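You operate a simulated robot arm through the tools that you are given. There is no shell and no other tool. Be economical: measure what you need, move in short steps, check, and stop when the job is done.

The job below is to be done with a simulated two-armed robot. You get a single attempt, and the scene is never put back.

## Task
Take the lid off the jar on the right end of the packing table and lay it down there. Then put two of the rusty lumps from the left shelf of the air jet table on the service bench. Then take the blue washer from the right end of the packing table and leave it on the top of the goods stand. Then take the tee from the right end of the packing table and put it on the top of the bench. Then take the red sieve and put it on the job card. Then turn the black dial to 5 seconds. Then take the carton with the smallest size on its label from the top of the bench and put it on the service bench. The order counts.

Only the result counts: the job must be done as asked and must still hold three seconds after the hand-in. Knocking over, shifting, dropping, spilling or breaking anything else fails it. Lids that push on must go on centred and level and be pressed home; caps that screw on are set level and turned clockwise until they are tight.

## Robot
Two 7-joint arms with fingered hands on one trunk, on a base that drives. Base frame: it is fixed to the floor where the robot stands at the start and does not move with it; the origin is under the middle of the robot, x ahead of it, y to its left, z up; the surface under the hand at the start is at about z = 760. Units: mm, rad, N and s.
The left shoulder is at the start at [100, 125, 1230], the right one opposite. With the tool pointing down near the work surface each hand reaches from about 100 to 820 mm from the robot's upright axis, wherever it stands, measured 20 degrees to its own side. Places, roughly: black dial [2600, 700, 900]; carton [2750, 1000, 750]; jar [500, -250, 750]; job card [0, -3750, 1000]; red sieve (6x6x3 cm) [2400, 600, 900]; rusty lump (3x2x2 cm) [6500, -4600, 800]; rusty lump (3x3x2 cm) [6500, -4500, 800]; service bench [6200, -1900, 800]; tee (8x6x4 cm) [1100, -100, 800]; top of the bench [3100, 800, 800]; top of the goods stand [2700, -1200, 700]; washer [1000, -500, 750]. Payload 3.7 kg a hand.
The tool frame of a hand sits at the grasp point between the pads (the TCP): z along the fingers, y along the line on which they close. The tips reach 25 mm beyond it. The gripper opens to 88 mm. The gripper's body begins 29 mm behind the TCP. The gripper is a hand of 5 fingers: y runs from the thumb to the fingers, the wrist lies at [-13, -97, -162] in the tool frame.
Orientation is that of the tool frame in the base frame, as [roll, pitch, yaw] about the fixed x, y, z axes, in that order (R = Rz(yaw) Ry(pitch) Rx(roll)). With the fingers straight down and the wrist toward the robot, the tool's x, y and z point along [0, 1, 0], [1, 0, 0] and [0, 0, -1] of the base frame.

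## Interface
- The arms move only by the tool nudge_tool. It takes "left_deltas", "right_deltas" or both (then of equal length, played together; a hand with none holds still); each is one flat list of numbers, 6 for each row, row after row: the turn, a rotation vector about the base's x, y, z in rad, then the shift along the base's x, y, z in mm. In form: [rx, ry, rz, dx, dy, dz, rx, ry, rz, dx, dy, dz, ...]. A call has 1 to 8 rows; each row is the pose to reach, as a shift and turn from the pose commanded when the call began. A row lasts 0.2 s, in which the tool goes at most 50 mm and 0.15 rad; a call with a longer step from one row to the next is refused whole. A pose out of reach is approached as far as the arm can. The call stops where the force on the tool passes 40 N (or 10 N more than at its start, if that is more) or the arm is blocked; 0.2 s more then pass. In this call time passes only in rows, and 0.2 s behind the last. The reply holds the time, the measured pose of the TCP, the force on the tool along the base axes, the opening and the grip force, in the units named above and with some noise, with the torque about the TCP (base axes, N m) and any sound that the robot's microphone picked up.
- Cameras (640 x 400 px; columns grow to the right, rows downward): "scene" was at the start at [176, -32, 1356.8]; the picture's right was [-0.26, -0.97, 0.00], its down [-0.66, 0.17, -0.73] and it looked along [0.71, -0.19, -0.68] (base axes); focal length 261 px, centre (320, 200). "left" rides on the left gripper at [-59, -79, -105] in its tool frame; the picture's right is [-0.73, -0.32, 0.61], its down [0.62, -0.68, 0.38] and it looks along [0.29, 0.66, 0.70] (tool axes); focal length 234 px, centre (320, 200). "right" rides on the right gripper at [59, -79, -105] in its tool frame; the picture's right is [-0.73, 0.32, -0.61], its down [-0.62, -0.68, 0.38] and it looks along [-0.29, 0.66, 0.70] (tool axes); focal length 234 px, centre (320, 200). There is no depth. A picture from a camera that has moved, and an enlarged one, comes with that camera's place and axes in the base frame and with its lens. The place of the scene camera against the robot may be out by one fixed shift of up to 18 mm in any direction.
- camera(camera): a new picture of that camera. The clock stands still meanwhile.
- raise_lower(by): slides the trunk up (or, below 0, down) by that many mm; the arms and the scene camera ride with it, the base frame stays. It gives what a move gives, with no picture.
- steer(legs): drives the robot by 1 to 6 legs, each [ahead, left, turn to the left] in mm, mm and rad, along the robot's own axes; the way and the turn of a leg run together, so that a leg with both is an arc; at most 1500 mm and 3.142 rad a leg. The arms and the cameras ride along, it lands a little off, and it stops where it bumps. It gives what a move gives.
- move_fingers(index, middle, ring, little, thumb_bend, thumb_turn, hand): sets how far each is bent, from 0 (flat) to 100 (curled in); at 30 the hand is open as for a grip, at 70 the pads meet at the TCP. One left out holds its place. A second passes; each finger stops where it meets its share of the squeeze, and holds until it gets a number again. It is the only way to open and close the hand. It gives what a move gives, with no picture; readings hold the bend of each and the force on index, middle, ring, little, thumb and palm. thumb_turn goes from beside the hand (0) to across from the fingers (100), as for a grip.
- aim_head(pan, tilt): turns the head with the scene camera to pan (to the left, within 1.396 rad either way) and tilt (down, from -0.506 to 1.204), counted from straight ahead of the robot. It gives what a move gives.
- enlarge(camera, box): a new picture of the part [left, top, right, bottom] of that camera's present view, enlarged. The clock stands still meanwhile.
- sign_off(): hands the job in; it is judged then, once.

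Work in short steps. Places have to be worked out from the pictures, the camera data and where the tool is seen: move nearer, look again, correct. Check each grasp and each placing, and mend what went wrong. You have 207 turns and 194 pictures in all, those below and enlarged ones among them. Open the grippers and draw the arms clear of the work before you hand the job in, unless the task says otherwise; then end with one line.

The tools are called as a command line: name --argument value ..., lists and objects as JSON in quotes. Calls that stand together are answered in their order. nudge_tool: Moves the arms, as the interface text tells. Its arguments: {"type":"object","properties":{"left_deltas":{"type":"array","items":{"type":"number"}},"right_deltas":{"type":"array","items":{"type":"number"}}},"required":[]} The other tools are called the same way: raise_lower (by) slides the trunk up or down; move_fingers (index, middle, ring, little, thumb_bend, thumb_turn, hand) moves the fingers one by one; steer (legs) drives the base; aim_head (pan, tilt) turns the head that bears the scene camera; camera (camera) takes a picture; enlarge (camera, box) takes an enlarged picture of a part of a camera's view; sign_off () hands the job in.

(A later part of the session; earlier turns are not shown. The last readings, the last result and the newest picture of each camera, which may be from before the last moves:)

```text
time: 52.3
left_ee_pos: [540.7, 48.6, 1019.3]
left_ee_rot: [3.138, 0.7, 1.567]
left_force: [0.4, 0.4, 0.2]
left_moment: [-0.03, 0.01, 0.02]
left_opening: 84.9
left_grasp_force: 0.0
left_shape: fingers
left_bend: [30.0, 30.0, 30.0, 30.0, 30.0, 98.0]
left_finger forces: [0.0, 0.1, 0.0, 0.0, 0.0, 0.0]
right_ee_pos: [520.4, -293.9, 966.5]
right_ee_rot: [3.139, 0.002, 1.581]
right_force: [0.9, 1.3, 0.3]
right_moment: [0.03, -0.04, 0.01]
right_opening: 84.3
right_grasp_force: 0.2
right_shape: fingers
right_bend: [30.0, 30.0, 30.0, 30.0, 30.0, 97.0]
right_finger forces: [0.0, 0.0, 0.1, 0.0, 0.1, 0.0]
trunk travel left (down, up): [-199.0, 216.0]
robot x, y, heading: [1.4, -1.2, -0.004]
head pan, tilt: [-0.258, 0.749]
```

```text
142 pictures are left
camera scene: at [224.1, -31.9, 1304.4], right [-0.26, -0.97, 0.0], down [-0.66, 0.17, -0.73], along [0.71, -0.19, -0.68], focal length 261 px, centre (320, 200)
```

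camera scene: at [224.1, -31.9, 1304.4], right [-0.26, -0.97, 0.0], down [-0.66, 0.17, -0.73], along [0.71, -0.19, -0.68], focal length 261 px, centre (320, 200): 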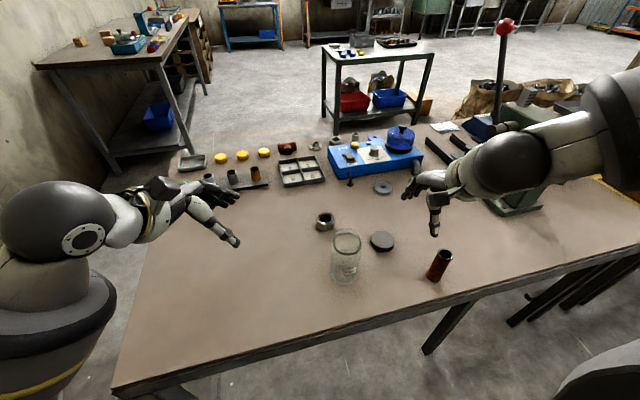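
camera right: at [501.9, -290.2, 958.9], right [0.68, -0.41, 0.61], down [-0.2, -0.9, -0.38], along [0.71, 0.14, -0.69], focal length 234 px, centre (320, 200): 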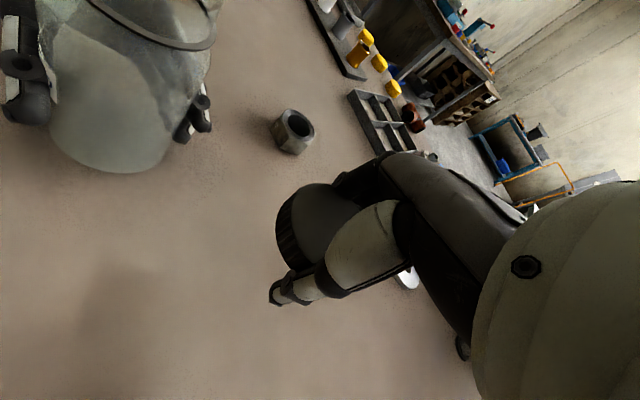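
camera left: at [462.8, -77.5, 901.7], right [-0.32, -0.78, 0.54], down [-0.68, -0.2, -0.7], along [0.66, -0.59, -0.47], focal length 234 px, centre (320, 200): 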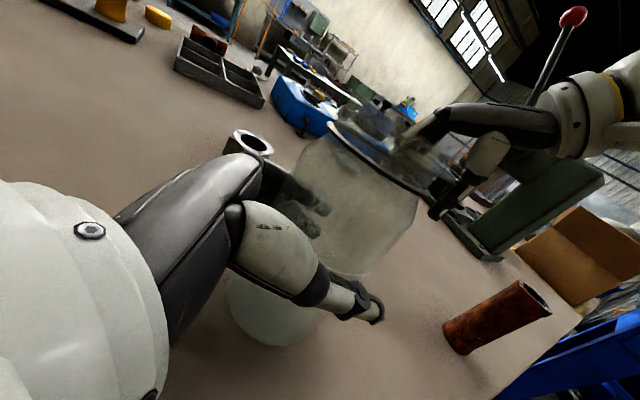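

The lid lies flat on the table. Now tuck the arms and look around to plan the drive to the lumps.

nudge_tool --left_deltas '[0.12, 0, 0, -35, 25, 10, 0.24, 0, 0, -70, 50, 20, 0.36, 0, 0, -105, 75, 30, 0.48, 0, 0, -140, 100, 40, 0.6, 0, 0, -175, 125, 50, 0.7, 0, 0, -200, 140, 60]' --right_deltas '[0, 0, 0, -30, 0, 20, 0, 0, 0, -60, 0, 40, 0, 0, 0, -90, 0, 60, 0, 0, 0, -120, 0, 80, 0, 0, 0, -150, 0, 100, 0, 0, 0, -180, 0, 110]'

aim_head --pan -1.3 --tilt 0.45

camera --camera "scene"

aim_head --pan -0.4 --tilt 0.2

camera --camera "scene"

aim_head --pan 0.9 --tilt 0.5

camera --camera "scene"

```text
time: 53.7
left_ee_pos: [456.0, 192.1, 1144.7]
left_ee_rot: [-3.141, -0.003, 1.572]
left_force: [0.0, 1.1, 0.7]
left_moment: [0.03, -0.02, 0.03]
left_opening: 84.8
left_grasp_force: 0.0
left_shape: fingers
left_bend: [30.0, 30.0, 30.0, 30.0, 30.0, 98.0]
left_finger forces: [0.0, 0.0, 0.0, 0.1, 0.0, 0.0]
left hand out of reach, approached as far as the arm can: row 2, 3, 4, 5, 6
right_ee_pos: [402.0, -356.5, 1104.4]
right_ee_rot: [3.136, -0.003, 1.58]
right_force: [-0.5, -0.4, -0.4]
right_moment: [0.03, -0.06, -0.02]
right_opening: 84.5
right_grasp_force: 0.1
right_shape: fingers
right_bend: [30.0, 30.0, 30.0, 30.0, 30.0, 97.0]
right_finger forces: [0.0, 0.0, 0.0, 0.1, 0.0, 0.1]
right hand out of reach, approached as far as the arm can: row 2, 3, 4, 5, 6
trunk travel left (down, up): [-199.0, 216.0]
robot x, y, heading: [2.3, 1.7, -0.001]
head pan, tilt: [-0.258, 0.749]
```

```text
time: 55.0
left_ee_pos: [460.1, 194.8, 1141.3]
left_ee_rot: [-3.14, 0.0, 1.572]
left_force: [-1.0, 0.1, -0.1]
left_moment: [-0.02, 0.03, 0.01]
left_opening: 84.9
left_grasp_force: 0.2
left_shape: fingers
left_bend: [30.0, 30.0, 30.0, 30.0, 30.0, 98.0]
left_finger forces: [0.1, 0.0, 0.1, 0.0, 0.0, 0.0]
right_ee_pos: [406.4, -353.1, 1103.5]
right_ee_rot: [3.14, 0.001, 1.582]
right_force: [-0.2, 0.0, -0.2]
right_moment: [-0.01, -0.01, -0.02]
right_opening: 84.5
right_grasp_force: 0.1
right_shape: fingers
right_bend: [30.0, 30.0, 30.0, 30.0, 30.0, 97.0]
right_finger forces: [0.1, 0.0, 0.0, 0.1, 0.0, 0.1]
trunk travel left (down, up): [-199.0, 216.0]
robot x, y, heading: [2.2, 3.4, 0.005]
head pan, tilt: [-1.3, 0.45]
```

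```text
141 pictures are left
camera scene: at [169.9, -99.4, 1330.2], right [-0.96, -0.27, 0.0], down [-0.12, 0.42, -0.9], along [0.24, -0.87, -0.44], focal length 261 px, centre (320, 200)
```

scene: 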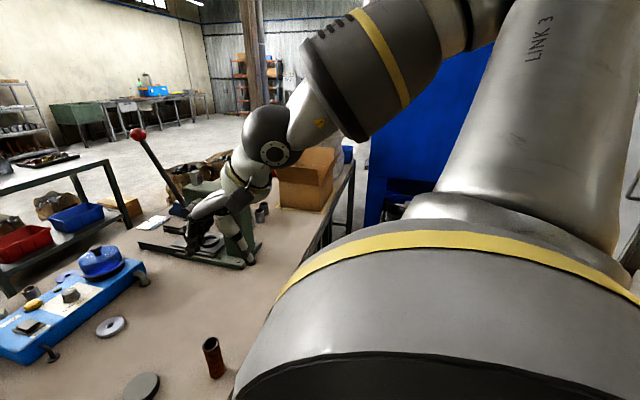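

```text
time: 56.2
left_ee_pos: [461.7, 196.0, 1140.4]
left_ee_rot: [-3.14, 0.0, 1.571]
left_force: [0.3, 0.2, 0.5]
left_moment: [-0.02, -0.02, 0.0]
left_opening: 85.1
left_grasp_force: 0.2
left_shape: fingers
left_bend: [30.0, 30.0, 30.0, 30.0, 30.0, 98.0]
left_finger forces: [0.1, 0.1, 0.0, 0.0, 0.0, 0.0]
right_ee_pos: [405.8, -353.4, 1104.2]
right_ee_rot: [-3.14, -0.001, 1.581]
right_force: [-0.6, -0.5, 0.2]
right_moment: [0.0, 0.01, -0.02]
right_opening: 84.5
right_grasp_force: 0.0
right_shape: fingers
right_bend: [30.0, 30.0, 30.0, 30.0, 30.0, 97.0]
right_finger forces: [0.0, 0.1, 0.1, 0.0, 0.0, 0.0]
trunk travel left (down, up): [-199.0, 216.0]
robot x, y, heading: [3.6, 1.3, 0.003]
head pan, tilt: [-0.4, 0.201]
```

```text
140 pictures are left
camera scene: at [231.1, -47.1, 1353.4], right [-0.39, -0.92, 0.0], down [-0.18, 0.08, -0.98], along [0.9, -0.38, -0.2], focal length 261 px, centre (320, 200)
```

scene: 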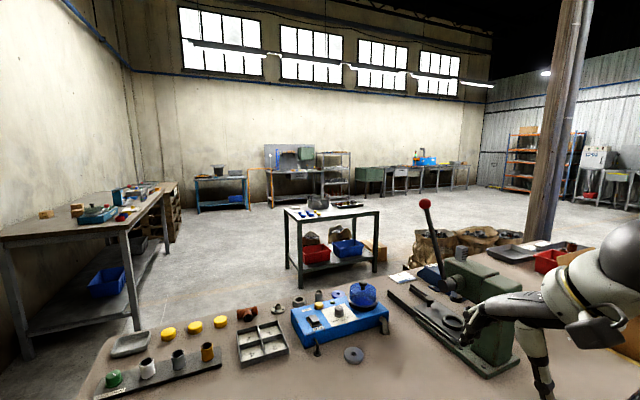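

```text
time: 57.7
left_ee_pos: [460.5, 194.0, 1140.4]
left_ee_rot: [-3.14, 0.0, 1.57]
left_force: [0.3, -0.4, -0.4]
left_moment: [-0.01, -0.03, 0.01]
left_opening: 85.0
left_grasp_force: 0.0
left_shape: fingers
left_bend: [30.0, 30.0, 30.0, 30.0, 30.0, 98.0]
left_finger forces: [0.0, 0.0, 0.0, 0.0, 0.0, 0.1]
right_ee_pos: [406.1, -352.9, 1104.2]
right_ee_rot: [-3.141, -0.002, 1.581]
right_force: [-0.1, 0.9, 0.5]
right_moment: [0.01, 0.01, -0.01]
right_opening: 84.4
right_grasp_force: 0.1
right_shape: fingers
right_bend: [30.0, 30.0, 30.0, 30.0, 30.0, 97.0]
right_finger forces: [0.0, 0.0, 0.0, 0.1, 0.0, 0.0]
trunk travel left (down, up): [-199.0, 216.0]
robot x, y, heading: [3.1, 0.6, 0.001]
head pan, tilt: [0.901, 0.499]
```

```text
139 pictures are left
camera scene: at [201.9, 60.5, 1325.7], right [0.78, -0.62, 0.0], down [-0.3, -0.37, -0.88], along [0.55, 0.69, -0.48], focal length 261 px, centre (320, 200)
```

scene: 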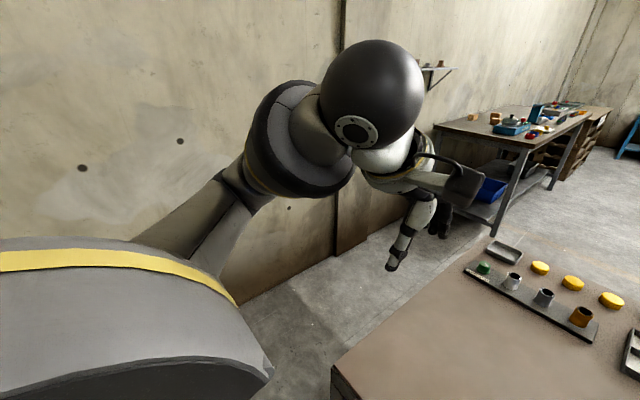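

The left route is clear: the table's left edge is y≈290 and the wall y≈1210. I drive around the left end, then into the aisle between bench and goods stand.

aim_head --pan 0 --tilt 0.5

steer --legs '[[-100, 0, 0], [0, 690, 0], [1500, 0, 0], [350, 0, 0]]'

camera --camera "scene"

```text
time: 58.9
left_ee_pos: [461.8, 194.9, 1140.2]
left_ee_rot: [-3.14, -0.001, 1.57]
left_force: [0.7, 0.2, -0.1]
left_moment: [0.0, -0.02, 0.01]
left_opening: 85.0
left_grasp_force: 0.0
left_shape: fingers
left_bend: [30.0, 30.0, 30.0, 30.0, 30.0, 98.0]
left_finger forces: [0.1, 0.2, 0.1, 0.0, 0.0, 0.0]
right_ee_pos: [406.2, -353.4, 1104.2]
right_ee_rot: [3.142, 0.0, 1.581]
right_force: [-0.5, -0.5, 0.5]
right_moment: [0.06, -0.02, 0.03]
right_opening: 84.5
right_grasp_force: 0.0
right_shape: fingers
right_bend: [30.0, 30.0, 30.0, 30.0, 30.0, 97.0]
right_finger forces: [0.1, 0.1, 0.1, 0.0, 0.0, 0.1]
trunk travel left (down, up): [-199.0, 216.0]
robot x, y, heading: [-3.0, -0.3, 0.001]
head pan, tilt: [0.0, 0.499]
```

```text
time: 70.8
left_ee_pos: [1367.9, 896.1, 1146.7]
left_ee_rot: [-3.128, -0.022, 1.628]
left_force: [0.4, -0.1, 0.0]
left_moment: [-0.01, 0.01, 0.02]
left_opening: 85.0
left_grasp_force: 0.1
left_shape: fingers
left_bend: [30.0, 30.0, 30.0, 30.0, 30.0, 98.0]
left_finger forces: [0.0, 0.0, 0.0, 0.0, 0.0, 0.1]
right_ee_pos: [1326.8, 335.8, 1106.9]
right_ee_rot: [3.119, -0.015, 1.605]
right_force: [0.1, 0.1, 0.0]
right_moment: [0.02, -0.04, 0.01]
right_opening: 84.7
right_grasp_force: 0.1
right_shape: fingers
right_bend: [30.0, 30.0, 30.0, 30.0, 30.0, 97.0]
right_finger forces: [0.0, 0.0, 0.1, 0.0, 0.0, 0.0]
trunk travel left (down, up): [-199.0, 216.0]
robot x, y, heading: [932.6, 694.5, 0.021]
head pan, tilt: [0.0, 0.499]
stopped in leg 3: the robot was blocked; the commanded pose is now the measured one
```

```text
138 pictures are left
camera scene: at [1144.5, 671.1, 1331.1], right [0.02, -1.0, -0.01], down [-0.46, 0.0, -0.89], along [0.89, 0.03, -0.46], focal length 261 px, centre (320, 200)
```

scene: 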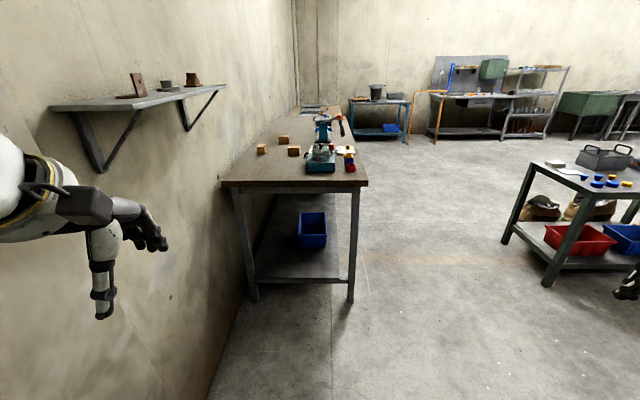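

Blocked at x≈932 with a slight left turn. Look to the left and down to find what touches.

aim_head --pan 1.3 --tilt 0.6

camera --camera "scene"

aim_head --pan -1.0 --tilt 1.0

camera --camera "scene"

```text
time: 72.3
left_ee_pos: [1367.0, 894.7, 1145.0]
left_ee_rot: [-3.129, -0.027, 1.625]
left_force: [-0.2, 0.2, -0.5]
left_moment: [0.05, -0.02, 0.01]
left_opening: 84.7
left_grasp_force: 0.1
left_shape: fingers
left_bend: [30.0, 30.0, 30.0, 30.0, 30.0, 98.0]
left_finger forces: [0.1, 0.0, 0.0, 0.0, 0.1, 0.1]
right_ee_pos: [1323.5, 335.5, 1108.1]
right_ee_rot: [3.119, -0.016, 1.601]
right_force: [-0.5, 1.0, 0.0]
right_moment: [0.0, 0.04, -0.01]
right_opening: 84.4
right_grasp_force: 0.0
right_shape: fingers
right_bend: [30.0, 30.0, 30.0, 30.0, 30.0, 97.0]
right_finger forces: [0.0, 0.0, 0.0, 0.0, 0.0, 0.0]
trunk travel left (down, up): [-199.0, 216.0]
robot x, y, heading: [932.2, 696.3, 0.021]
head pan, tilt: [1.3, 0.6]
```

```text
137 pictures are left
camera scene: at [1073.6, 755.2, 1321.6], right [0.97, -0.25, 0.02], down [-0.12, -0.53, -0.84], along [0.22, 0.81, -0.55], focal length 261 px, centre (320, 200)
```

scene: 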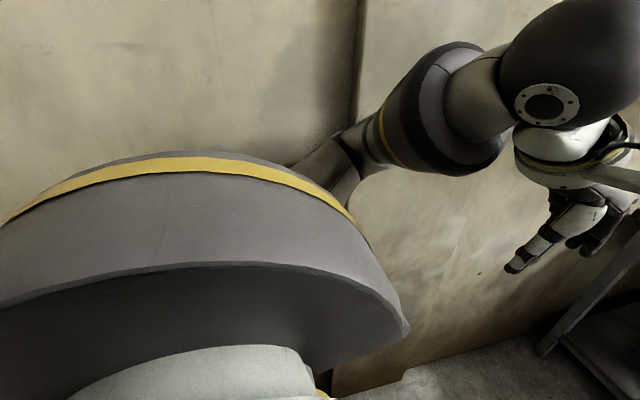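

```text
time: 74.4
left_ee_pos: [1366.7, 894.9, 1145.0]
left_ee_rot: [-3.129, -0.025, 1.622]
left_force: [-0.4, -0.4, 0.0]
left_moment: [0.0, 0.03, -0.02]
left_opening: 85.0
left_grasp_force: 0.1
left_shape: fingers
left_bend: [30.0, 30.0, 30.0, 30.0, 30.0, 98.0]
left_finger forces: [0.1, 0.0, 0.0, 0.1, 0.0, 0.1]
right_ee_pos: [1323.1, 335.4, 1108.2]
right_ee_rot: [3.118, -0.017, 1.602]
right_force: [0.1, 0.4, 0.2]
right_moment: [0.01, 0.03, -0.03]
right_opening: 84.6
right_grasp_force: 0.0
right_shape: fingers
right_bend: [30.0, 30.0, 30.0, 30.0, 30.0, 97.0]
right_finger forces: [0.0, 0.0, 0.1, 0.0, 0.0, 0.1]
trunk travel left (down, up): [-199.0, 216.0]
robot x, y, heading: [934.2, 699.1, 0.021]
head pan, tilt: [-1.0, 1.0]
```

```text
136 pictures are left
camera scene: at [1091.2, 612.1, 1287.6], right [-0.83, -0.56, -0.03], down [-0.46, 0.71, -0.54], along [0.32, -0.44, -0.84], focal length 261 px, centre (320, 200)
```

scene: 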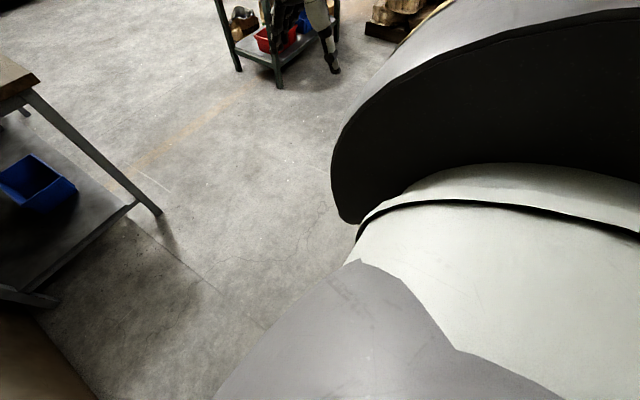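

The left elbow touches the corner of a thicker wall panel. Back off, extend the left hand forward to draw the elbow in, shift right a little and go on.

steer --legs '[[-80, 0, -0.021], [0, -70, 0]]'

nudge_tool --left_deltas '[0, 0, 0, 40, -20, -10, 0, 0, 0, 80, -40, -20, 0, 0, 0, 120, -60, -30, 0, 0, 0, 160, -80, -40]'

aim_head --pan 1.2 --tilt 0.6

camera --camera "scene"

aim_head --pan -1.3 --tilt 1.0

camera --camera "scene"

```text
time: 76.4
left_ee_pos: [1312.4, 827.9, 1132.2]
left_ee_rot: [-3.104, -0.004, 1.592]
left_force: [0.7, -0.7, 0.4]
left_moment: [0.01, 0.01, 0.02]
left_opening: 85.0
left_grasp_force: 0.1
left_shape: fingers
left_bend: [30.0, 30.0, 30.0, 30.0, 30.0, 98.0]
left_finger forces: [0.0, 0.0, 0.0, 0.0, 0.1, 0.1]
right_ee_pos: [1257.0, 272.5, 1105.7]
right_ee_rot: [3.141, -0.001, 1.579]
right_force: [0.2, -0.5, 0.3]
right_moment: [0.01, 0.0, -0.01]
right_opening: 84.5
right_grasp_force: 0.1
right_shape: fingers
right_bend: [30.0, 30.0, 30.0, 30.0, 30.0, 97.0]
right_finger forces: [0.0, 0.0, 0.1, 0.0, 0.1, 0.0]
trunk travel left (down, up): [-199.0, 216.0]
robot x, y, heading: [851.8, 625.9, -0.002]
head pan, tilt: [-1.0, 1.0]
```

```text
time: 77.4
left_ee_pos: [1474.2, 747.5, 1091.7]
left_ee_rot: [-3.105, -0.007, 1.595]
left_force: [-0.3, 0.0, -0.1]
left_moment: [0.04, 0.01, 0.01]
left_opening: 85.0
left_grasp_force: 0.1
left_shape: fingers
left_bend: [30.0, 30.0, 30.0, 30.0, 30.0, 98.0]
left_finger forces: [0.0, 0.1, 0.0, 0.1, 0.1, 0.0]
right_ee_pos: [1256.6, 272.3, 1104.3]
right_ee_rot: [-3.142, -0.001, 1.579]
right_force: [0.2, -1.0, -0.4]
right_moment: [-0.01, 0.0, 0.0]
right_opening: 84.9
right_grasp_force: 0.0
right_shape: fingers
right_bend: [30.0, 30.0, 30.0, 30.0, 30.0, 97.0]
right_finger forces: [0.0, 0.0, 0.1, 0.1, 0.0, 0.0]
trunk travel left (down, up): [-199.0, 216.0]
robot x, y, heading: [854.6, 629.6, 0.0]
head pan, tilt: [-1.0, 1.0]
```

```text
time: 79.4
left_ee_pos: [1473.2, 748.6, 1092.6]
left_ee_rot: [-3.105, -0.004, 1.592]
left_force: [-0.2, 0.5, -0.3]
left_moment: [0.0, 0.01, -0.01]
left_opening: 84.7
left_grasp_force: 0.0
left_shape: fingers
left_bend: [30.0, 30.0, 30.0, 30.0, 30.0, 98.0]
left_finger forces: [0.0, 0.0, 0.1, 0.0, 0.0, 0.0]
right_ee_pos: [1256.6, 272.1, 1104.5]
right_ee_rot: [-3.141, 0.0, 1.581]
right_force: [-0.5, 0.1, 0.3]
right_moment: [0.02, 0.03, 0.02]
right_opening: 84.5
right_grasp_force: 0.0
right_shape: fingers
right_bend: [30.0, 30.0, 30.0, 30.0, 30.0, 97.0]
right_finger forces: [0.0, 0.1, 0.0, 0.0, 0.1, 0.1]
trunk travel left (down, up): [-199.0, 216.0]
robot x, y, heading: [848.5, 628.2, -0.001]
head pan, tilt: [1.201, 0.6]
```

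```text
135 pictures are left
camera scene: at [1029.7, 698.0, 1316.6], right [0.93, -0.36, 0.0], down [-0.21, -0.53, -0.83], along [0.3, 0.77, -0.56], focal length 261 px, centre (320, 200)
```

scene: 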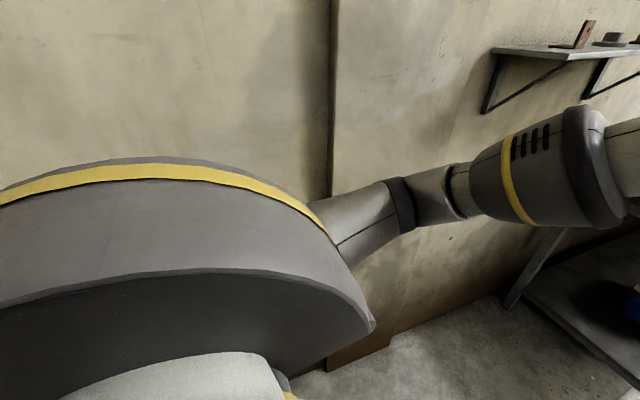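

```text
time: 81.7
left_ee_pos: [1473.5, 748.2, 1092.8]
left_ee_rot: [-3.104, -0.005, 1.593]
left_force: [-0.1, -1.0, 0.8]
left_moment: [0.01, 0.02, 0.0]
left_opening: 84.9
left_grasp_force: 0.1
left_shape: fingers
left_bend: [30.0, 30.0, 30.0, 30.0, 30.0, 98.0]
left_finger forces: [0.1, 0.0, 0.0, 0.1, 0.1, 0.0]
right_ee_pos: [1257.0, 272.5, 1104.3]
right_ee_rot: [-3.141, 0.0, 1.579]
right_force: [0.0, 0.0, -0.4]
right_moment: [0.0, 0.01, -0.01]
right_opening: 84.7
right_grasp_force: 0.0
right_shape: fingers
right_bend: [30.0, 30.0, 30.0, 30.0, 30.0, 97.0]
right_finger forces: [0.0, 0.0, 0.0, 0.1, 0.0, 0.0]
trunk travel left (down, up): [-199.0, 216.0]
robot x, y, heading: [850.6, 626.5, -0.001]
head pan, tilt: [-1.3, 1.0]
```

```text
134 pictures are left
camera scene: at [1016.0, 548.6, 1284.6], right [-0.96, -0.27, 0.0], down [-0.22, 0.81, -0.54], along [0.14, -0.52, -0.84], focal length 261 px, centre (320, 200)
```

scene: 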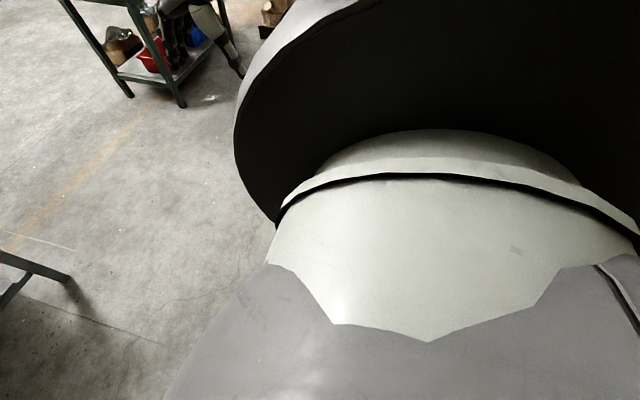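

Elbow is now inboard. Drive ahead to x≈1600, then sideways right into the aisle.

steer --legs '[[760, 0, 0], [200, -720, 0]]'

aim_head --pan -0.3 --tilt 0.35

camera --camera "scene"

```text
time: 92.2
left_ee_pos: [2424.6, 13.2, 1091.9]
left_ee_rot: [-3.105, -0.005, 1.581]
left_force: [-0.4, 0.0, 0.0]
left_moment: [0.0, -0.01, 0.0]
left_opening: 84.9
left_grasp_force: 0.1
left_shape: fingers
left_bend: [30.0, 30.0, 30.0, 30.0, 30.0, 98.0]
left_finger forces: [0.0, 0.0, 0.1, 0.1, 0.0, 0.1]
right_ee_pos: [2202.9, -460.1, 1104.3]
right_ee_rot: [3.14, 0.0, 1.568]
right_force: [0.4, 0.5, 0.2]
right_moment: [0.01, -0.03, 0.01]
right_opening: 84.7
right_grasp_force: 0.0
right_shape: fingers
right_bend: [30.0, 30.0, 30.0, 30.0, 30.0, 97.0]
right_finger forces: [0.0, 0.0, 0.0, 0.0, 0.1, 0.0]
trunk travel left (down, up): [-199.0, 216.0]
robot x, y, heading: [1801.1, -100.4, -0.012]
head pan, tilt: [-1.3, 1.0]
```

```text
time: 93.4
left_ee_pos: [2424.6, 14.2, 1092.2]
left_ee_rot: [-3.106, -0.006, 1.584]
left_force: [0.8, -0.1, 0.7]
left_moment: [0.0, 0.0, -0.01]
left_opening: 84.9
left_grasp_force: 0.1
left_shape: fingers
left_bend: [30.0, 30.0, 30.0, 30.0, 30.0, 98.0]
left_finger forces: [0.0, 0.2, 0.1, 0.1, 0.0, 0.1]
right_ee_pos: [2201.8, -459.2, 1104.4]
right_ee_rot: [-3.142, 0.001, 1.57]
right_force: [1.1, 0.0, 0.5]
right_moment: [0.01, -0.04, 0.01]
right_opening: 84.4
right_grasp_force: 0.0
right_shape: fingers
right_bend: [30.0, 30.0, 30.0, 30.0, 30.0, 97.0]
right_finger forces: [0.0, 0.0, 0.0, 0.0, 0.1, 0.0]
trunk travel left (down, up): [-199.0, 216.0]
robot x, y, heading: [1799.7, -98.6, -0.015]
head pan, tilt: [-0.3, 0.351]
```

```text
133 pictures are left
camera scene: at [2035.4, -141.7, 1339.3], right [-0.31, -0.95, 0.0], down [-0.33, 0.11, -0.94], along [0.89, -0.29, -0.34], focal length 261 px, centre (320, 200)
```

scene: 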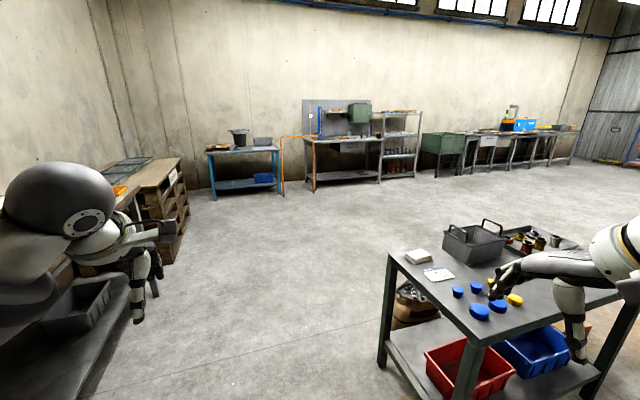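

The aisle is clear. Drive ahead past the goods stand, then diagonally across the open floor towards the air jet table.

steer --legs '[[1500, 0, 0], [500, 0, 0.015], [800, -1200, 0], [500, -1200, 0]]'

aim_head --pan -0.5 --tilt 0.3

camera --camera "scene"

aim_head --pan 0.5 --tilt 0.3

camera --camera "scene"

```text
time: 124.1
left_ee_pos: [5724.2, -2392.4, 1092.2]
left_ee_rot: [-3.105, -0.006, 1.593]
left_force: [-0.2, 0.6, 0.3]
left_moment: [-0.02, -0.01, -0.05]
left_opening: 84.8
left_grasp_force: 0.1
left_shape: fingers
left_bend: [30.0, 30.0, 30.0, 30.0, 30.0, 98.0]
left_finger forces: [0.1, 0.1, 0.0, 0.0, 0.0, 0.0]
right_ee_pos: [5507.2, -2865.7, 1105.2]
right_ee_rot: [-3.141, -0.001, 1.577]
right_force: [-0.5, 0.1, -0.3]
right_moment: [0.01, 0.03, -0.01]
right_opening: 84.7
right_grasp_force: 0.1
right_shape: fingers
right_bend: [30.0, 30.0, 30.0, 30.0, 30.0, 97.0]
right_finger forces: [0.0, 0.0, 0.0, 0.1, 0.1, 0.0]
trunk travel left (down, up): [-199.0, 216.0]
robot x, y, heading: [5101.6, -2512.1, -0.006]
head pan, tilt: [-0.3, 0.351]
```

```text
time: 124.8
left_ee_pos: [5723.1, -2391.3, 1091.8]
left_ee_rot: [-3.104, -0.007, 1.593]
left_force: [0.3, 0.1, -0.1]
left_moment: [0.0, -0.02, -0.04]
left_opening: 85.2
left_grasp_force: 0.1
left_shape: fingers
left_bend: [30.0, 30.0, 30.0, 30.0, 30.0, 98.0]
left_finger forces: [0.0, 0.0, 0.0, 0.1, 0.0, 0.0]
right_ee_pos: [5506.1, -2868.0, 1104.1]
right_ee_rot: [3.141, -0.001, 1.577]
right_force: [0.6, -0.3, -0.1]
right_moment: [0.0, -0.01, -0.02]
right_opening: 84.5
right_grasp_force: 0.0
right_shape: fingers
right_bend: [30.0, 30.0, 30.0, 30.0, 30.0, 97.0]
right_finger forces: [0.1, 0.0, 0.0, 0.0, 0.0, 0.0]
trunk travel left (down, up): [-199.0, 216.0]
robot x, y, heading: [5102.1, -2512.2, -0.004]
head pan, tilt: [-0.499, 0.3]
```

```text
132 pictures are left
camera scene: at [5328.9, -2568.6, 1344.1], right [-0.48, -0.88, 0.0], down [-0.26, 0.14, -0.96], along [0.84, -0.46, -0.3], focal length 261 px, centre (320, 200)
```

scene: 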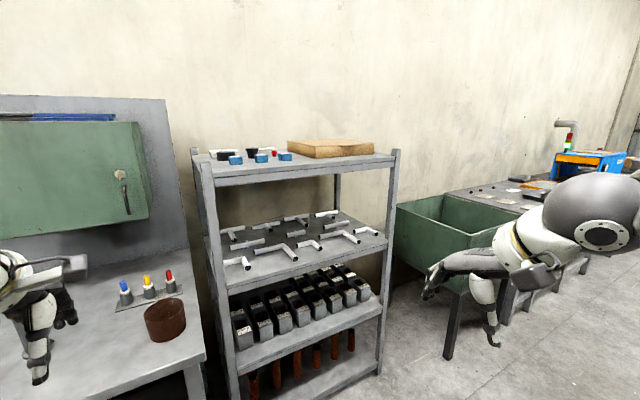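

```text
time: 126.1
left_ee_pos: [5723.7, -2391.3, 1092.2]
left_ee_rot: [-3.105, -0.005, 1.592]
left_force: [-0.3, -0.2, -0.1]
left_moment: [-0.01, -0.01, -0.04]
left_opening: 85.0
left_grasp_force: 0.1
left_shape: fingers
left_bend: [30.0, 30.0, 30.0, 30.0, 30.0, 98.0]
left_finger forces: [0.1, 0.0, 0.0, 0.0, 0.1, 0.1]
right_ee_pos: [5505.9, -2866.8, 1105.7]
right_ee_rot: [-3.141, 0.0, 1.579]
right_force: [-0.3, 0.0, -0.9]
right_moment: [0.01, 0.0, -0.01]
right_opening: 84.4
right_grasp_force: 0.0
right_shape: fingers
right_bend: [30.0, 30.0, 30.0, 30.0, 30.0, 97.0]
right_finger forces: [0.1, 0.0, 0.0, 0.0, 0.0, 0.0]
trunk travel left (down, up): [-199.0, 216.0]
robot x, y, heading: [5100.5, -2514.2, -0.007]
head pan, tilt: [0.499, 0.3]
```

```text
131 pictures are left
camera scene: at [5329.3, -2479.3, 1344.1], right [0.47, -0.88, 0.0], down [-0.26, -0.14, -0.96], along [0.84, 0.45, -0.3], focal length 261 px, centre (320, 200)
```

scene: 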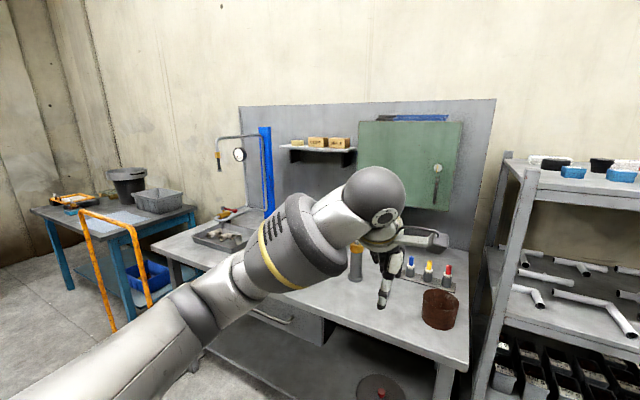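

The service bench is at the left here; the rack and a green sink are in between. Drive further right at the same distance.

steer --legs '[[0, -1500, 0], [0, -400, 0.006]]'

aim_head --pan -0.25 --tilt 0.35

camera --camera "scene"

```text
time: 143.1
left_ee_pos: [5707.0, -4304.2, 1092.9]
left_ee_rot: [-3.105, -0.005, 1.586]
left_force: [-0.4, 0.2, 0.4]
left_moment: [0.02, 0.01, -0.02]
left_opening: 84.8
left_grasp_force: 0.0
left_shape: fingers
left_bend: [30.0, 30.0, 30.0, 30.0, 30.0, 98.0]
left_finger forces: [0.0, 0.1, 0.1, 0.0, 0.0, 0.0]
right_ee_pos: [5486.5, -4778.5, 1103.5]
right_ee_rot: [-3.14, 0.001, 1.573]
right_force: [-0.5, -0.4, -0.3]
right_moment: [0.01, 0.0, 0.01]
right_opening: 84.7
right_grasp_force: 0.0
right_shape: fingers
right_bend: [30.0, 30.0, 30.0, 30.0, 30.0, 97.0]
right_finger forces: [0.1, 0.1, 0.0, 0.0, 0.1, 0.1]
trunk travel left (down, up): [-199.0, 216.0]
robot x, y, heading: [5087.2, -4422.0, -0.009]
head pan, tilt: [0.499, 0.3]
```

```text
time: 144.2
left_ee_pos: [5707.6, -4303.4, 1091.7]
left_ee_rot: [-3.105, -0.006, 1.587]
left_force: [0.4, -0.5, 0.0]
left_moment: [-0.04, 0.0, 0.0]
left_opening: 84.9
left_grasp_force: 0.1
left_shape: fingers
left_bend: [30.0, 30.0, 30.0, 30.0, 30.0, 98.0]
left_finger forces: [0.0, 0.0, 0.0, 0.0, 0.1, 0.0]
right_ee_pos: [5485.8, -4777.4, 1104.2]
right_ee_rot: [3.14, 0.002, 1.571]
right_force: [-0.5, -0.1, -0.3]
right_moment: [0.0, -0.01, 0.01]
right_opening: 84.5
right_grasp_force: 0.0
right_shape: fingers
right_bend: [30.0, 30.0, 30.0, 30.0, 30.0, 97.0]
right_finger forces: [0.0, 0.2, 0.0, 0.0, 0.0, 0.0]
trunk travel left (down, up): [-199.0, 216.0]
robot x, y, heading: [5084.2, -4425.3, -0.009]
head pan, tilt: [-0.25, 0.351]
```

```text
130 pictures are left
camera scene: at [5319.6, -4456.6, 1339.4], right [-0.26, -0.97, 0.0], down [-0.33, 0.09, -0.94], along [0.91, -0.24, -0.34], focal length 261 px, centre (320, 200)
```

scene: 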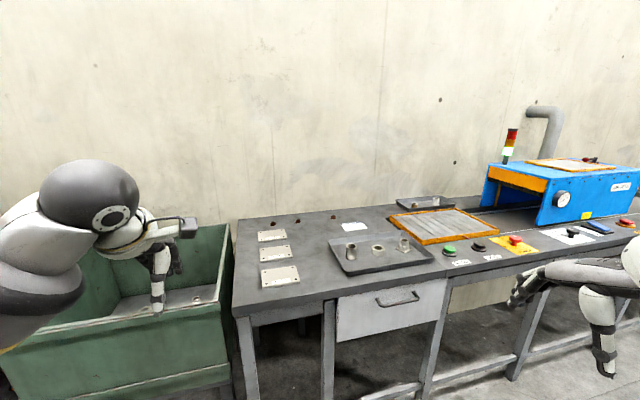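

Small rusty things lie at the left back of the table. Zoom in.

enlarge --camera "scene" --box '[230, 190, 440, 300]'

enlarge --camera "scene" --box '[470, 120, 640, 260]'

```text
3.05 times, centred on (335, 245) of scene
camera zoom: at [5319.6, -4456.6, 1339.4], right [-0.26, -0.97, 0.0], down [-0.33, 0.09, -0.94], along [0.91, -0.24, -0.34], focal length 796 px, centre (274, 63)
```

zoom: 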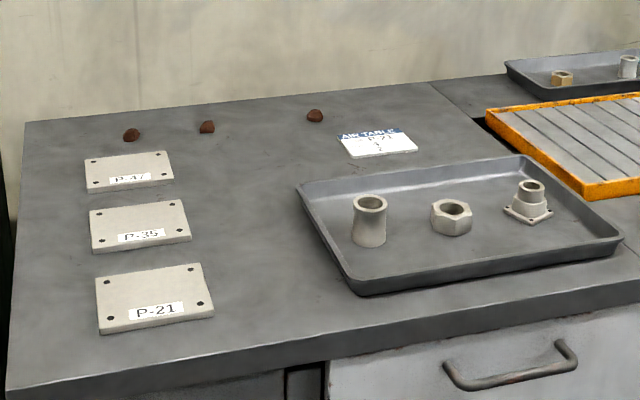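

```text
2.86 times, centred on (555, 190) of scene
camera zoom: at [5319.6, -4456.6, 1339.4], right [-0.26, -0.97, 0.0], down [-0.33, 0.09, -0.94], along [0.91, -0.24, -0.34], focal length 746 px, centre (-351, 229)
```

zoom: 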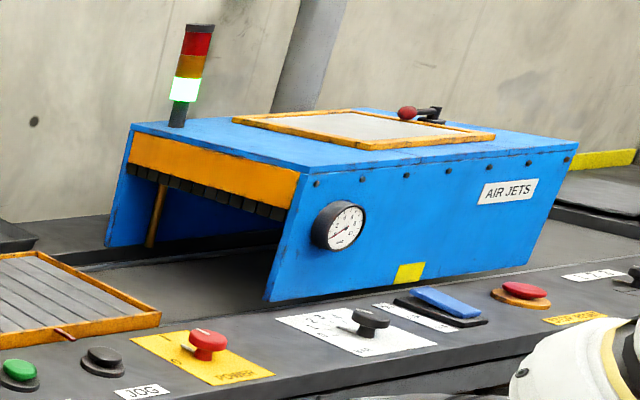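

Three rusty lumps: A ≈(6495,-4529), B ≈(6496,-4654), C further right. Table front edge is x≈5960. I approach to x≈5600 centred between A and B.

steer --legs '[[500, -165, 0.009]]'

aim_head --pan 0 --tilt 0.75

camera --camera "scene"

```text
time: 147.2
left_ee_pos: [6204.4, -4465.8, 1092.3]
left_ee_rot: [-3.104, -0.005, 1.594]
left_force: [0.5, -0.3, 0.0]
left_moment: [0.0, 0.0, 0.0]
left_opening: 85.2
left_grasp_force: 0.0
left_shape: fingers
left_bend: [30.0, 30.0, 30.0, 30.0, 30.0, 98.0]
left_finger forces: [0.0, 0.0, 0.0, 0.0, 0.0, 0.0]
right_ee_pos: [5987.9, -4942.2, 1104.5]
right_ee_rot: [-3.141, -0.001, 1.58]
right_force: [0.4, -0.1, 0.1]
right_moment: [-0.04, -0.01, -0.02]
right_opening: 84.5
right_grasp_force: 0.1
right_shape: fingers
right_bend: [30.0, 30.0, 30.0, 30.0, 30.0, 97.0]
right_finger forces: [0.1, 0.0, 0.0, 0.0, 0.0, 0.0]
trunk travel left (down, up): [-199.0, 216.0]
robot x, y, heading: [5583.8, -4585.0, -0.003]
head pan, tilt: [-0.25, 0.351]
```

```text
time: 148.1
left_ee_pos: [6202.9, -4465.6, 1091.6]
left_ee_rot: [-3.106, -0.004, 1.596]
left_force: [0.9, 0.5, 0.4]
left_moment: [0.0, -0.03, 0.05]
left_opening: 85.0
left_grasp_force: 0.1
left_shape: fingers
left_bend: [30.0, 30.0, 30.0, 30.0, 30.0, 98.0]
left_finger forces: [0.1, 0.0, 0.0, 0.1, 0.0, 0.0]
right_ee_pos: [5987.0, -4940.6, 1105.3]
right_ee_rot: [3.141, -0.001, 1.58]
right_force: [0.2, 0.9, 0.0]
right_moment: [-0.03, 0.0, 0.03]
right_opening: 84.7
right_grasp_force: 0.0
right_shape: fingers
right_bend: [30.0, 30.0, 30.0, 30.0, 30.0, 97.0]
right_finger forces: [0.0, 0.0, 0.0, 0.0, 0.1, 0.0]
trunk travel left (down, up): [-199.0, 216.0]
robot x, y, heading: [5582.9, -4588.0, 0.004]
head pan, tilt: [0.0, 0.75]
```

```text
127 pictures are left
camera scene: at [5809.9, -4599.2, 1303.8], right [0.0, -1.0, 0.0], down [-0.68, 0.0, -0.73], along [0.73, 0.0, -0.68], focal length 261 px, centre (320, 200)
```

scene: 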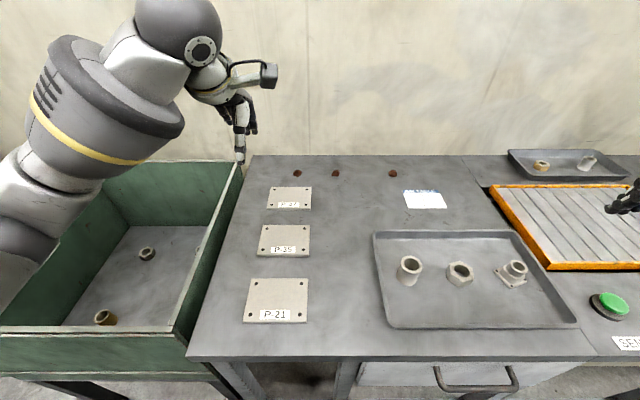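

Lumps A and B at about (6477, -4526) and (6477, -4650), z ≈ 795. They are far back, so I edge 90 mm closer and lower the trunk for reach.

steer --legs '[[90, 0, 0]]'

raise_lower --by -100

camera --camera "scene"

```text
time: 149.2
left_ee_pos: [6292.2, -4466.0, 1091.9]
left_ee_rot: [-3.104, -0.006, 1.597]
left_force: [0.4, 0.1, 0.8]
left_moment: [0.02, -0.01, 0.01]
left_opening: 84.9
left_grasp_force: 0.1
left_shape: fingers
left_bend: [30.0, 30.0, 30.0, 30.0, 30.0, 98.0]
left_finger forces: [0.0, 0.0, 0.1, 0.1, 0.0, 0.0]
right_ee_pos: [6077.5, -4941.7, 1105.5]
right_ee_rot: [3.139, -0.001, 1.582]
right_force: [1.0, -0.3, -0.4]
right_moment: [0.01, -0.01, 0.03]
right_opening: 84.4
right_grasp_force: 0.1
right_shape: fingers
right_bend: [30.0, 30.0, 30.0, 30.0, 30.0, 97.0]
right_finger forces: [0.0, 0.1, 0.0, 0.0, 0.0, 0.0]
trunk travel left (down, up): [-199.0, 216.0]
robot x, y, heading: [5669.3, -4586.4, 0.0]
head pan, tilt: [0.0, 0.75]
```

```text
time: 150.6
left_ee_pos: [6290.0, -4465.9, 994.5]
left_ee_rot: [-3.109, -0.007, 1.596]
left_force: [-1.8, -0.3, 0.8]
left_moment: [-0.02, -0.01, 0.0]
left_opening: 85.0
left_grasp_force: 0.1
left_shape: fingers
left_bend: [30.0, 30.0, 30.0, 30.0, 30.0, 98.0]
left_finger forces: [0.0, 0.1, 0.0, 0.0, 0.0, 0.0]
right_ee_pos: [6121.6, -4942.7, 918.2]
right_ee_rot: [-2.816, -0.004, 1.58]
right_force: [-0.1, -0.8, -0.2]
right_moment: [0.0, -0.06, 0.01]
right_opening: 84.7
right_grasp_force: 0.0
right_shape: fingers
right_bend: [30.0, 30.0, 30.0, 30.0, 30.0, 97.0]
right_finger forces: [0.0, 0.1, 0.0, 0.0, 0.1, 0.0]
trunk travel left (down, up): [-99.0, 316.0]
robot x, y, heading: [5667.8, -4587.8, 0.001]
head pan, tilt: [0.0, 0.75]
```

```text
126 pictures are left
camera scene: at [6005.4, -4599.1, 1189.1], right [0.0, -1.0, 0.0], down [-0.68, 0.0, -0.73], along [0.73, 0.0, -0.68], focal length 261 px, centre (320, 200)
```

scene: 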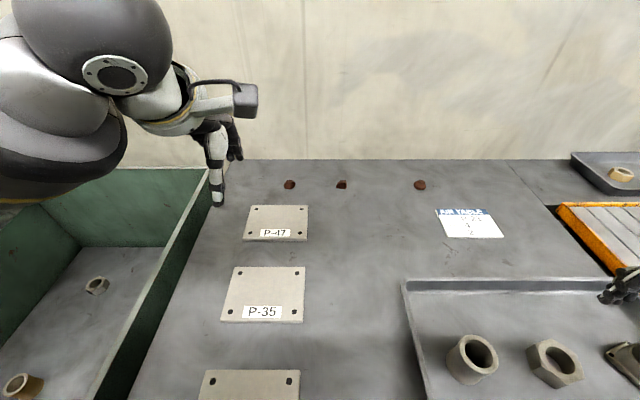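

Lowering leans the trunk forward, which helps. Move the left hand above lump A and look with its camera.

nudge_tool --left_deltas '[0, 0, 0, 38, -12, -10, 0, 0, 0, 76, -24, -25, 0, 0, 0, 114, -36, -40, 0, 0, 0, 150, -48, -60, 0, 0, 0, 186, -60, -85]'

camera --camera "left"

camera --camera "scene"

```text
time: 151.8
left_ee_pos: [6478.7, -4525.9, 906.5]
left_ee_rot: [-3.106, -0.006, 1.595]
left_force: [-0.2, 0.3, 0.4]
left_moment: [-0.03, 0.0, -0.04]
left_opening: 85.4
left_grasp_force: 0.0
left_shape: fingers
left_bend: [30.0, 30.0, 30.0, 30.0, 30.0, 98.0]
left_finger forces: [0.0, 0.0, 0.0, 0.1, 0.1, 0.0]
right_ee_pos: [6123.5, -4943.0, 916.9]
right_ee_rot: [-2.814, -0.005, 1.581]
right_force: [0.8, 0.0, -0.9]
right_moment: [0.0, -0.04, 0.0]
right_opening: 84.6
right_grasp_force: 0.0
right_shape: fingers
right_bend: [30.0, 30.0, 30.0, 30.0, 30.0, 97.0]
right_finger forces: [0.0, 0.0, 0.0, 0.1, 0.1, 0.0]
trunk travel left (down, up): [-99.0, 316.0]
robot x, y, heading: [5667.7, -4589.5, 0.002]
head pan, tilt: [0.0, 0.75]
```

```text
125 pictures are left
camera left: at [6405.8, -4587.9, 1014.5], right [-0.33, -0.73, -0.6], down [-0.71, 0.61, -0.35], along [0.62, 0.31, -0.72], focal length 234 px, centre (320, 200)
```

left: 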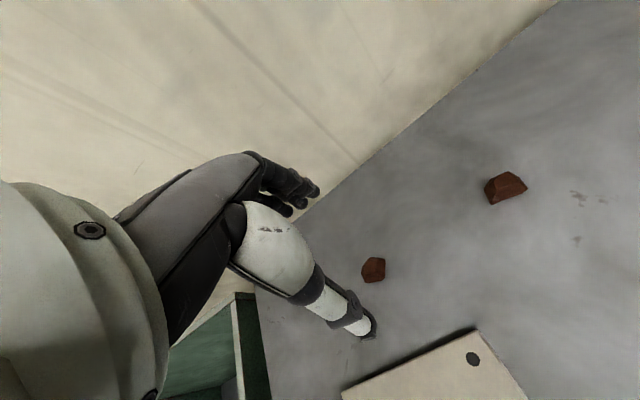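

```text
124 pictures are left
camera scene: at [6007.5, -4599.5, 1188.1], right [0.0, -1.0, 0.0], down [-0.68, 0.0, -0.73], along [0.73, 0.0, -0.68], focal length 261 px, centre (320, 200)
```

scene: 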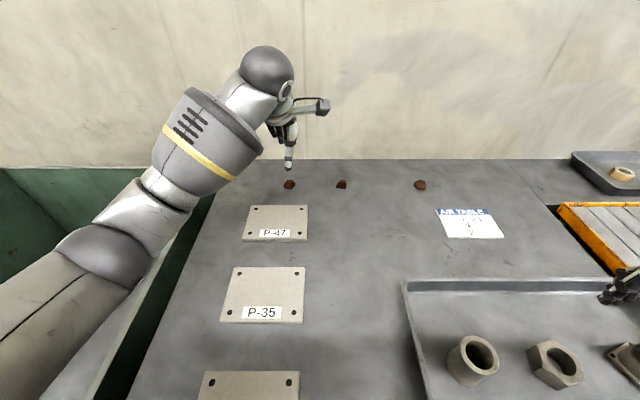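

Lump A by the left camera is at about (6481, -4514). Descend over it.

nudge_tool --left_deltas '[0, 0, 0, 1, 6, -35, 0, 0, 0, 2, 12, -65, 0, 0, 0, 2, 12, -86]'

camera --camera "left"

enlarge --camera "scene" --box '[230, 90, 370, 210]'

```text
time: 152.6
left_ee_pos: [6478.8, -4515.4, 826.9]
left_ee_rot: [-3.112, -0.003, 1.598]
left_force: [-2.3, -0.1, 9.4]
left_moment: [0.06, -0.44, 0.04]
left_opening: 84.9
left_grasp_force: 5.2
left_shape: fingers
left_bend: [30.0, 30.0, 30.0, 30.0, 30.0, 98.0]
left_finger forces: [0.0, 9.3, 0.1, 0.0, 0.0, 0.0]
right_ee_pos: [6121.6, -4943.4, 920.2]
right_ee_rot: [-2.818, -0.005, 1.581]
right_force: [0.4, -0.5, -0.3]
right_moment: [-0.03, -0.03, 0.0]
right_opening: 84.6
right_grasp_force: 0.1
right_shape: fingers
right_bend: [30.0, 30.0, 30.0, 30.0, 30.0, 97.0]
right_finger forces: [0.1, 0.0, 0.0, 0.1, 0.0, 0.0]
trunk travel left (down, up): [-99.0, 316.0]
robot x, y, heading: [5671.7, -4589.0, 0.005]
head pan, tilt: [0.0, 0.75]
```

```text
123 pictures are left
camera left: at [6404.5, -4575.6, 933.7], right [-0.32, -0.73, -0.6], down [-0.71, 0.61, -0.36], along [0.63, 0.31, -0.71], focal length 234 px, centre (320, 200)
```

left: 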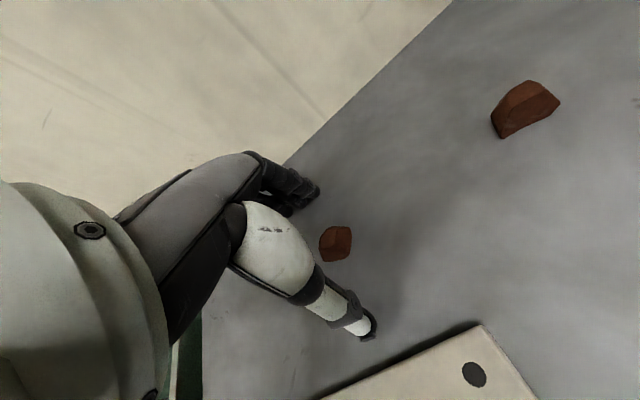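

```text
3.33 times, centred on (300, 150) of scene
camera zoom: at [6004.7, -4599.2, 1189.5], right [0.0, -1.0, 0.0], down [-0.68, 0.0, -0.73], along [0.73, 0.0, -0.68], focal length 870 px, centre (387, 367)
```

zoom: 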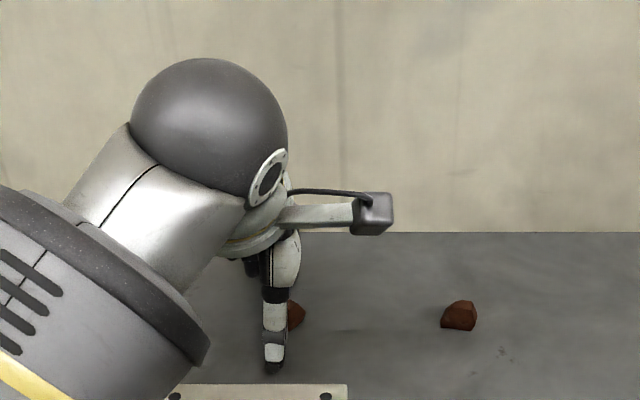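

Fingertips touch the table (top ≈ 800). The lump is slightly to the right of the thumb, so I lift a hair, shift 8 mm right and close.

nudge_tool --left_deltas '[0, 0, 0, -2, -4, 2, 0, 0, 0, -2, -9, 1]'

move_fingers --hand "left" --index 75 --middle 75 --ring 75 --little 75 --thumb_bend 75

camera --camera "left"

enlarge --camera "scene" --box '[230, 90, 370, 210]'

```text
time: 153.2
left_ee_pos: [6477.0, -4522.8, 825.5]
left_ee_rot: [-3.111, -0.005, 1.598]
left_force: [-1.3, 3.6, 12.1]
left_moment: [0.23, -0.69, 0.19]
left_opening: 85.2
left_grasp_force: 6.5
left_shape: fingers
left_bend: [30.0, 30.0, 30.0, 30.0, 30.0, 98.0]
left_finger forces: [0.0, 12.8, 0.0, 0.1, 0.0, 0.0]
right_ee_pos: [6121.7, -4942.0, 919.4]
right_ee_rot: [-2.818, -0.005, 1.583]
right_force: [0.4, 1.0, -0.4]
right_moment: [0.01, 0.02, 0.03]
right_opening: 84.4
right_grasp_force: 0.1
right_shape: fingers
right_bend: [30.0, 30.0, 30.0, 30.0, 30.0, 97.0]
right_finger forces: [0.0, 0.1, 0.0, 0.0, 0.0, 0.0]
trunk travel left (down, up): [-99.0, 316.0]
robot x, y, heading: [5672.5, -4586.2, -0.009]
head pan, tilt: [0.0, 0.75]
```

```text
time: 154.2
left_ee_pos: [6477.8, -4523.5, 827.3]
left_ee_rot: [-3.114, -0.003, 1.594]
left_force: [7.5, 1.8, 25.9]
left_moment: [-0.1, -1.22, 0.1]
left_opening: 16.2
left_grasp_force: 13.4
left_shape: fingers
left_bend: [48.0, 34.0, 75.0, 75.0, 75.0, 97.0]
left_finger forces: [20.2, 6.3, 0.1, 0.0, 0.0, 0.0]
right_ee_pos: [6121.3, -4943.5, 919.2]
right_ee_rot: [-2.82, -0.005, 1.579]
right_force: [0.5, -0.5, 0.1]
right_moment: [0.01, -0.01, 0.02]
right_opening: 84.8
right_grasp_force: 0.2
right_shape: fingers
right_bend: [30.0, 30.0, 30.0, 30.0, 30.0, 97.0]
right_finger forces: [0.1, 0.0, 0.0, 0.0, 0.1, 0.0]
trunk travel left (down, up): [-99.0, 316.0]
robot x, y, heading: [5674.0, -4591.8, -0.002]
head pan, tilt: [0.0, 0.75]
```

```text
121 pictures are left
camera left: at [6402.5, -4584.6, 935.7], right [-0.32, -0.73, -0.6], down [-0.71, 0.61, -0.36], along [0.63, 0.31, -0.71], focal length 234 px, centre (320, 200)
```

left: 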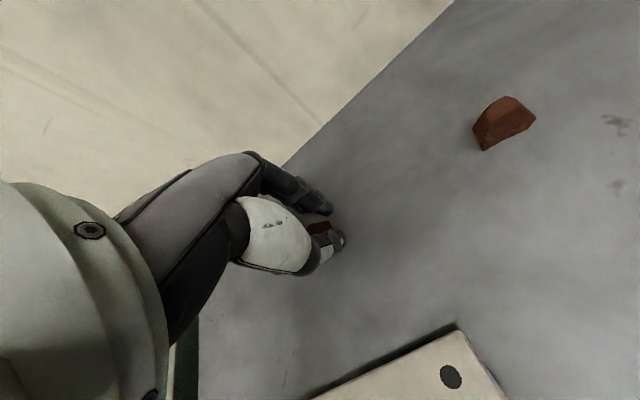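

```text
3.33 times, centred on (300, 150) of scene
camera zoom: at [6004.3, -4599.3, 1189.5], right [0.0, -1.0, 0.0], down [-0.68, 0.0, -0.73], along [0.73, 0.0, -0.68], focal length 870 px, centre (387, 367)
```

zoom: 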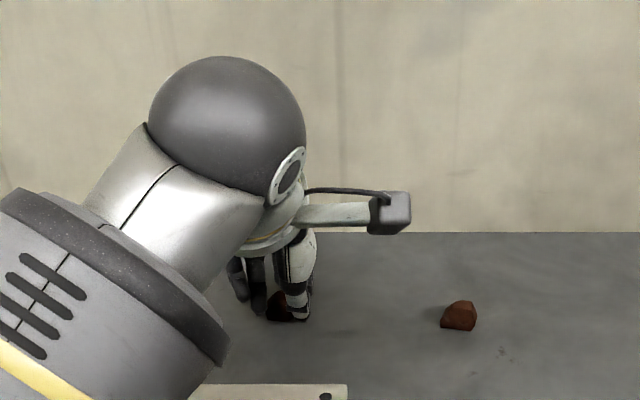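

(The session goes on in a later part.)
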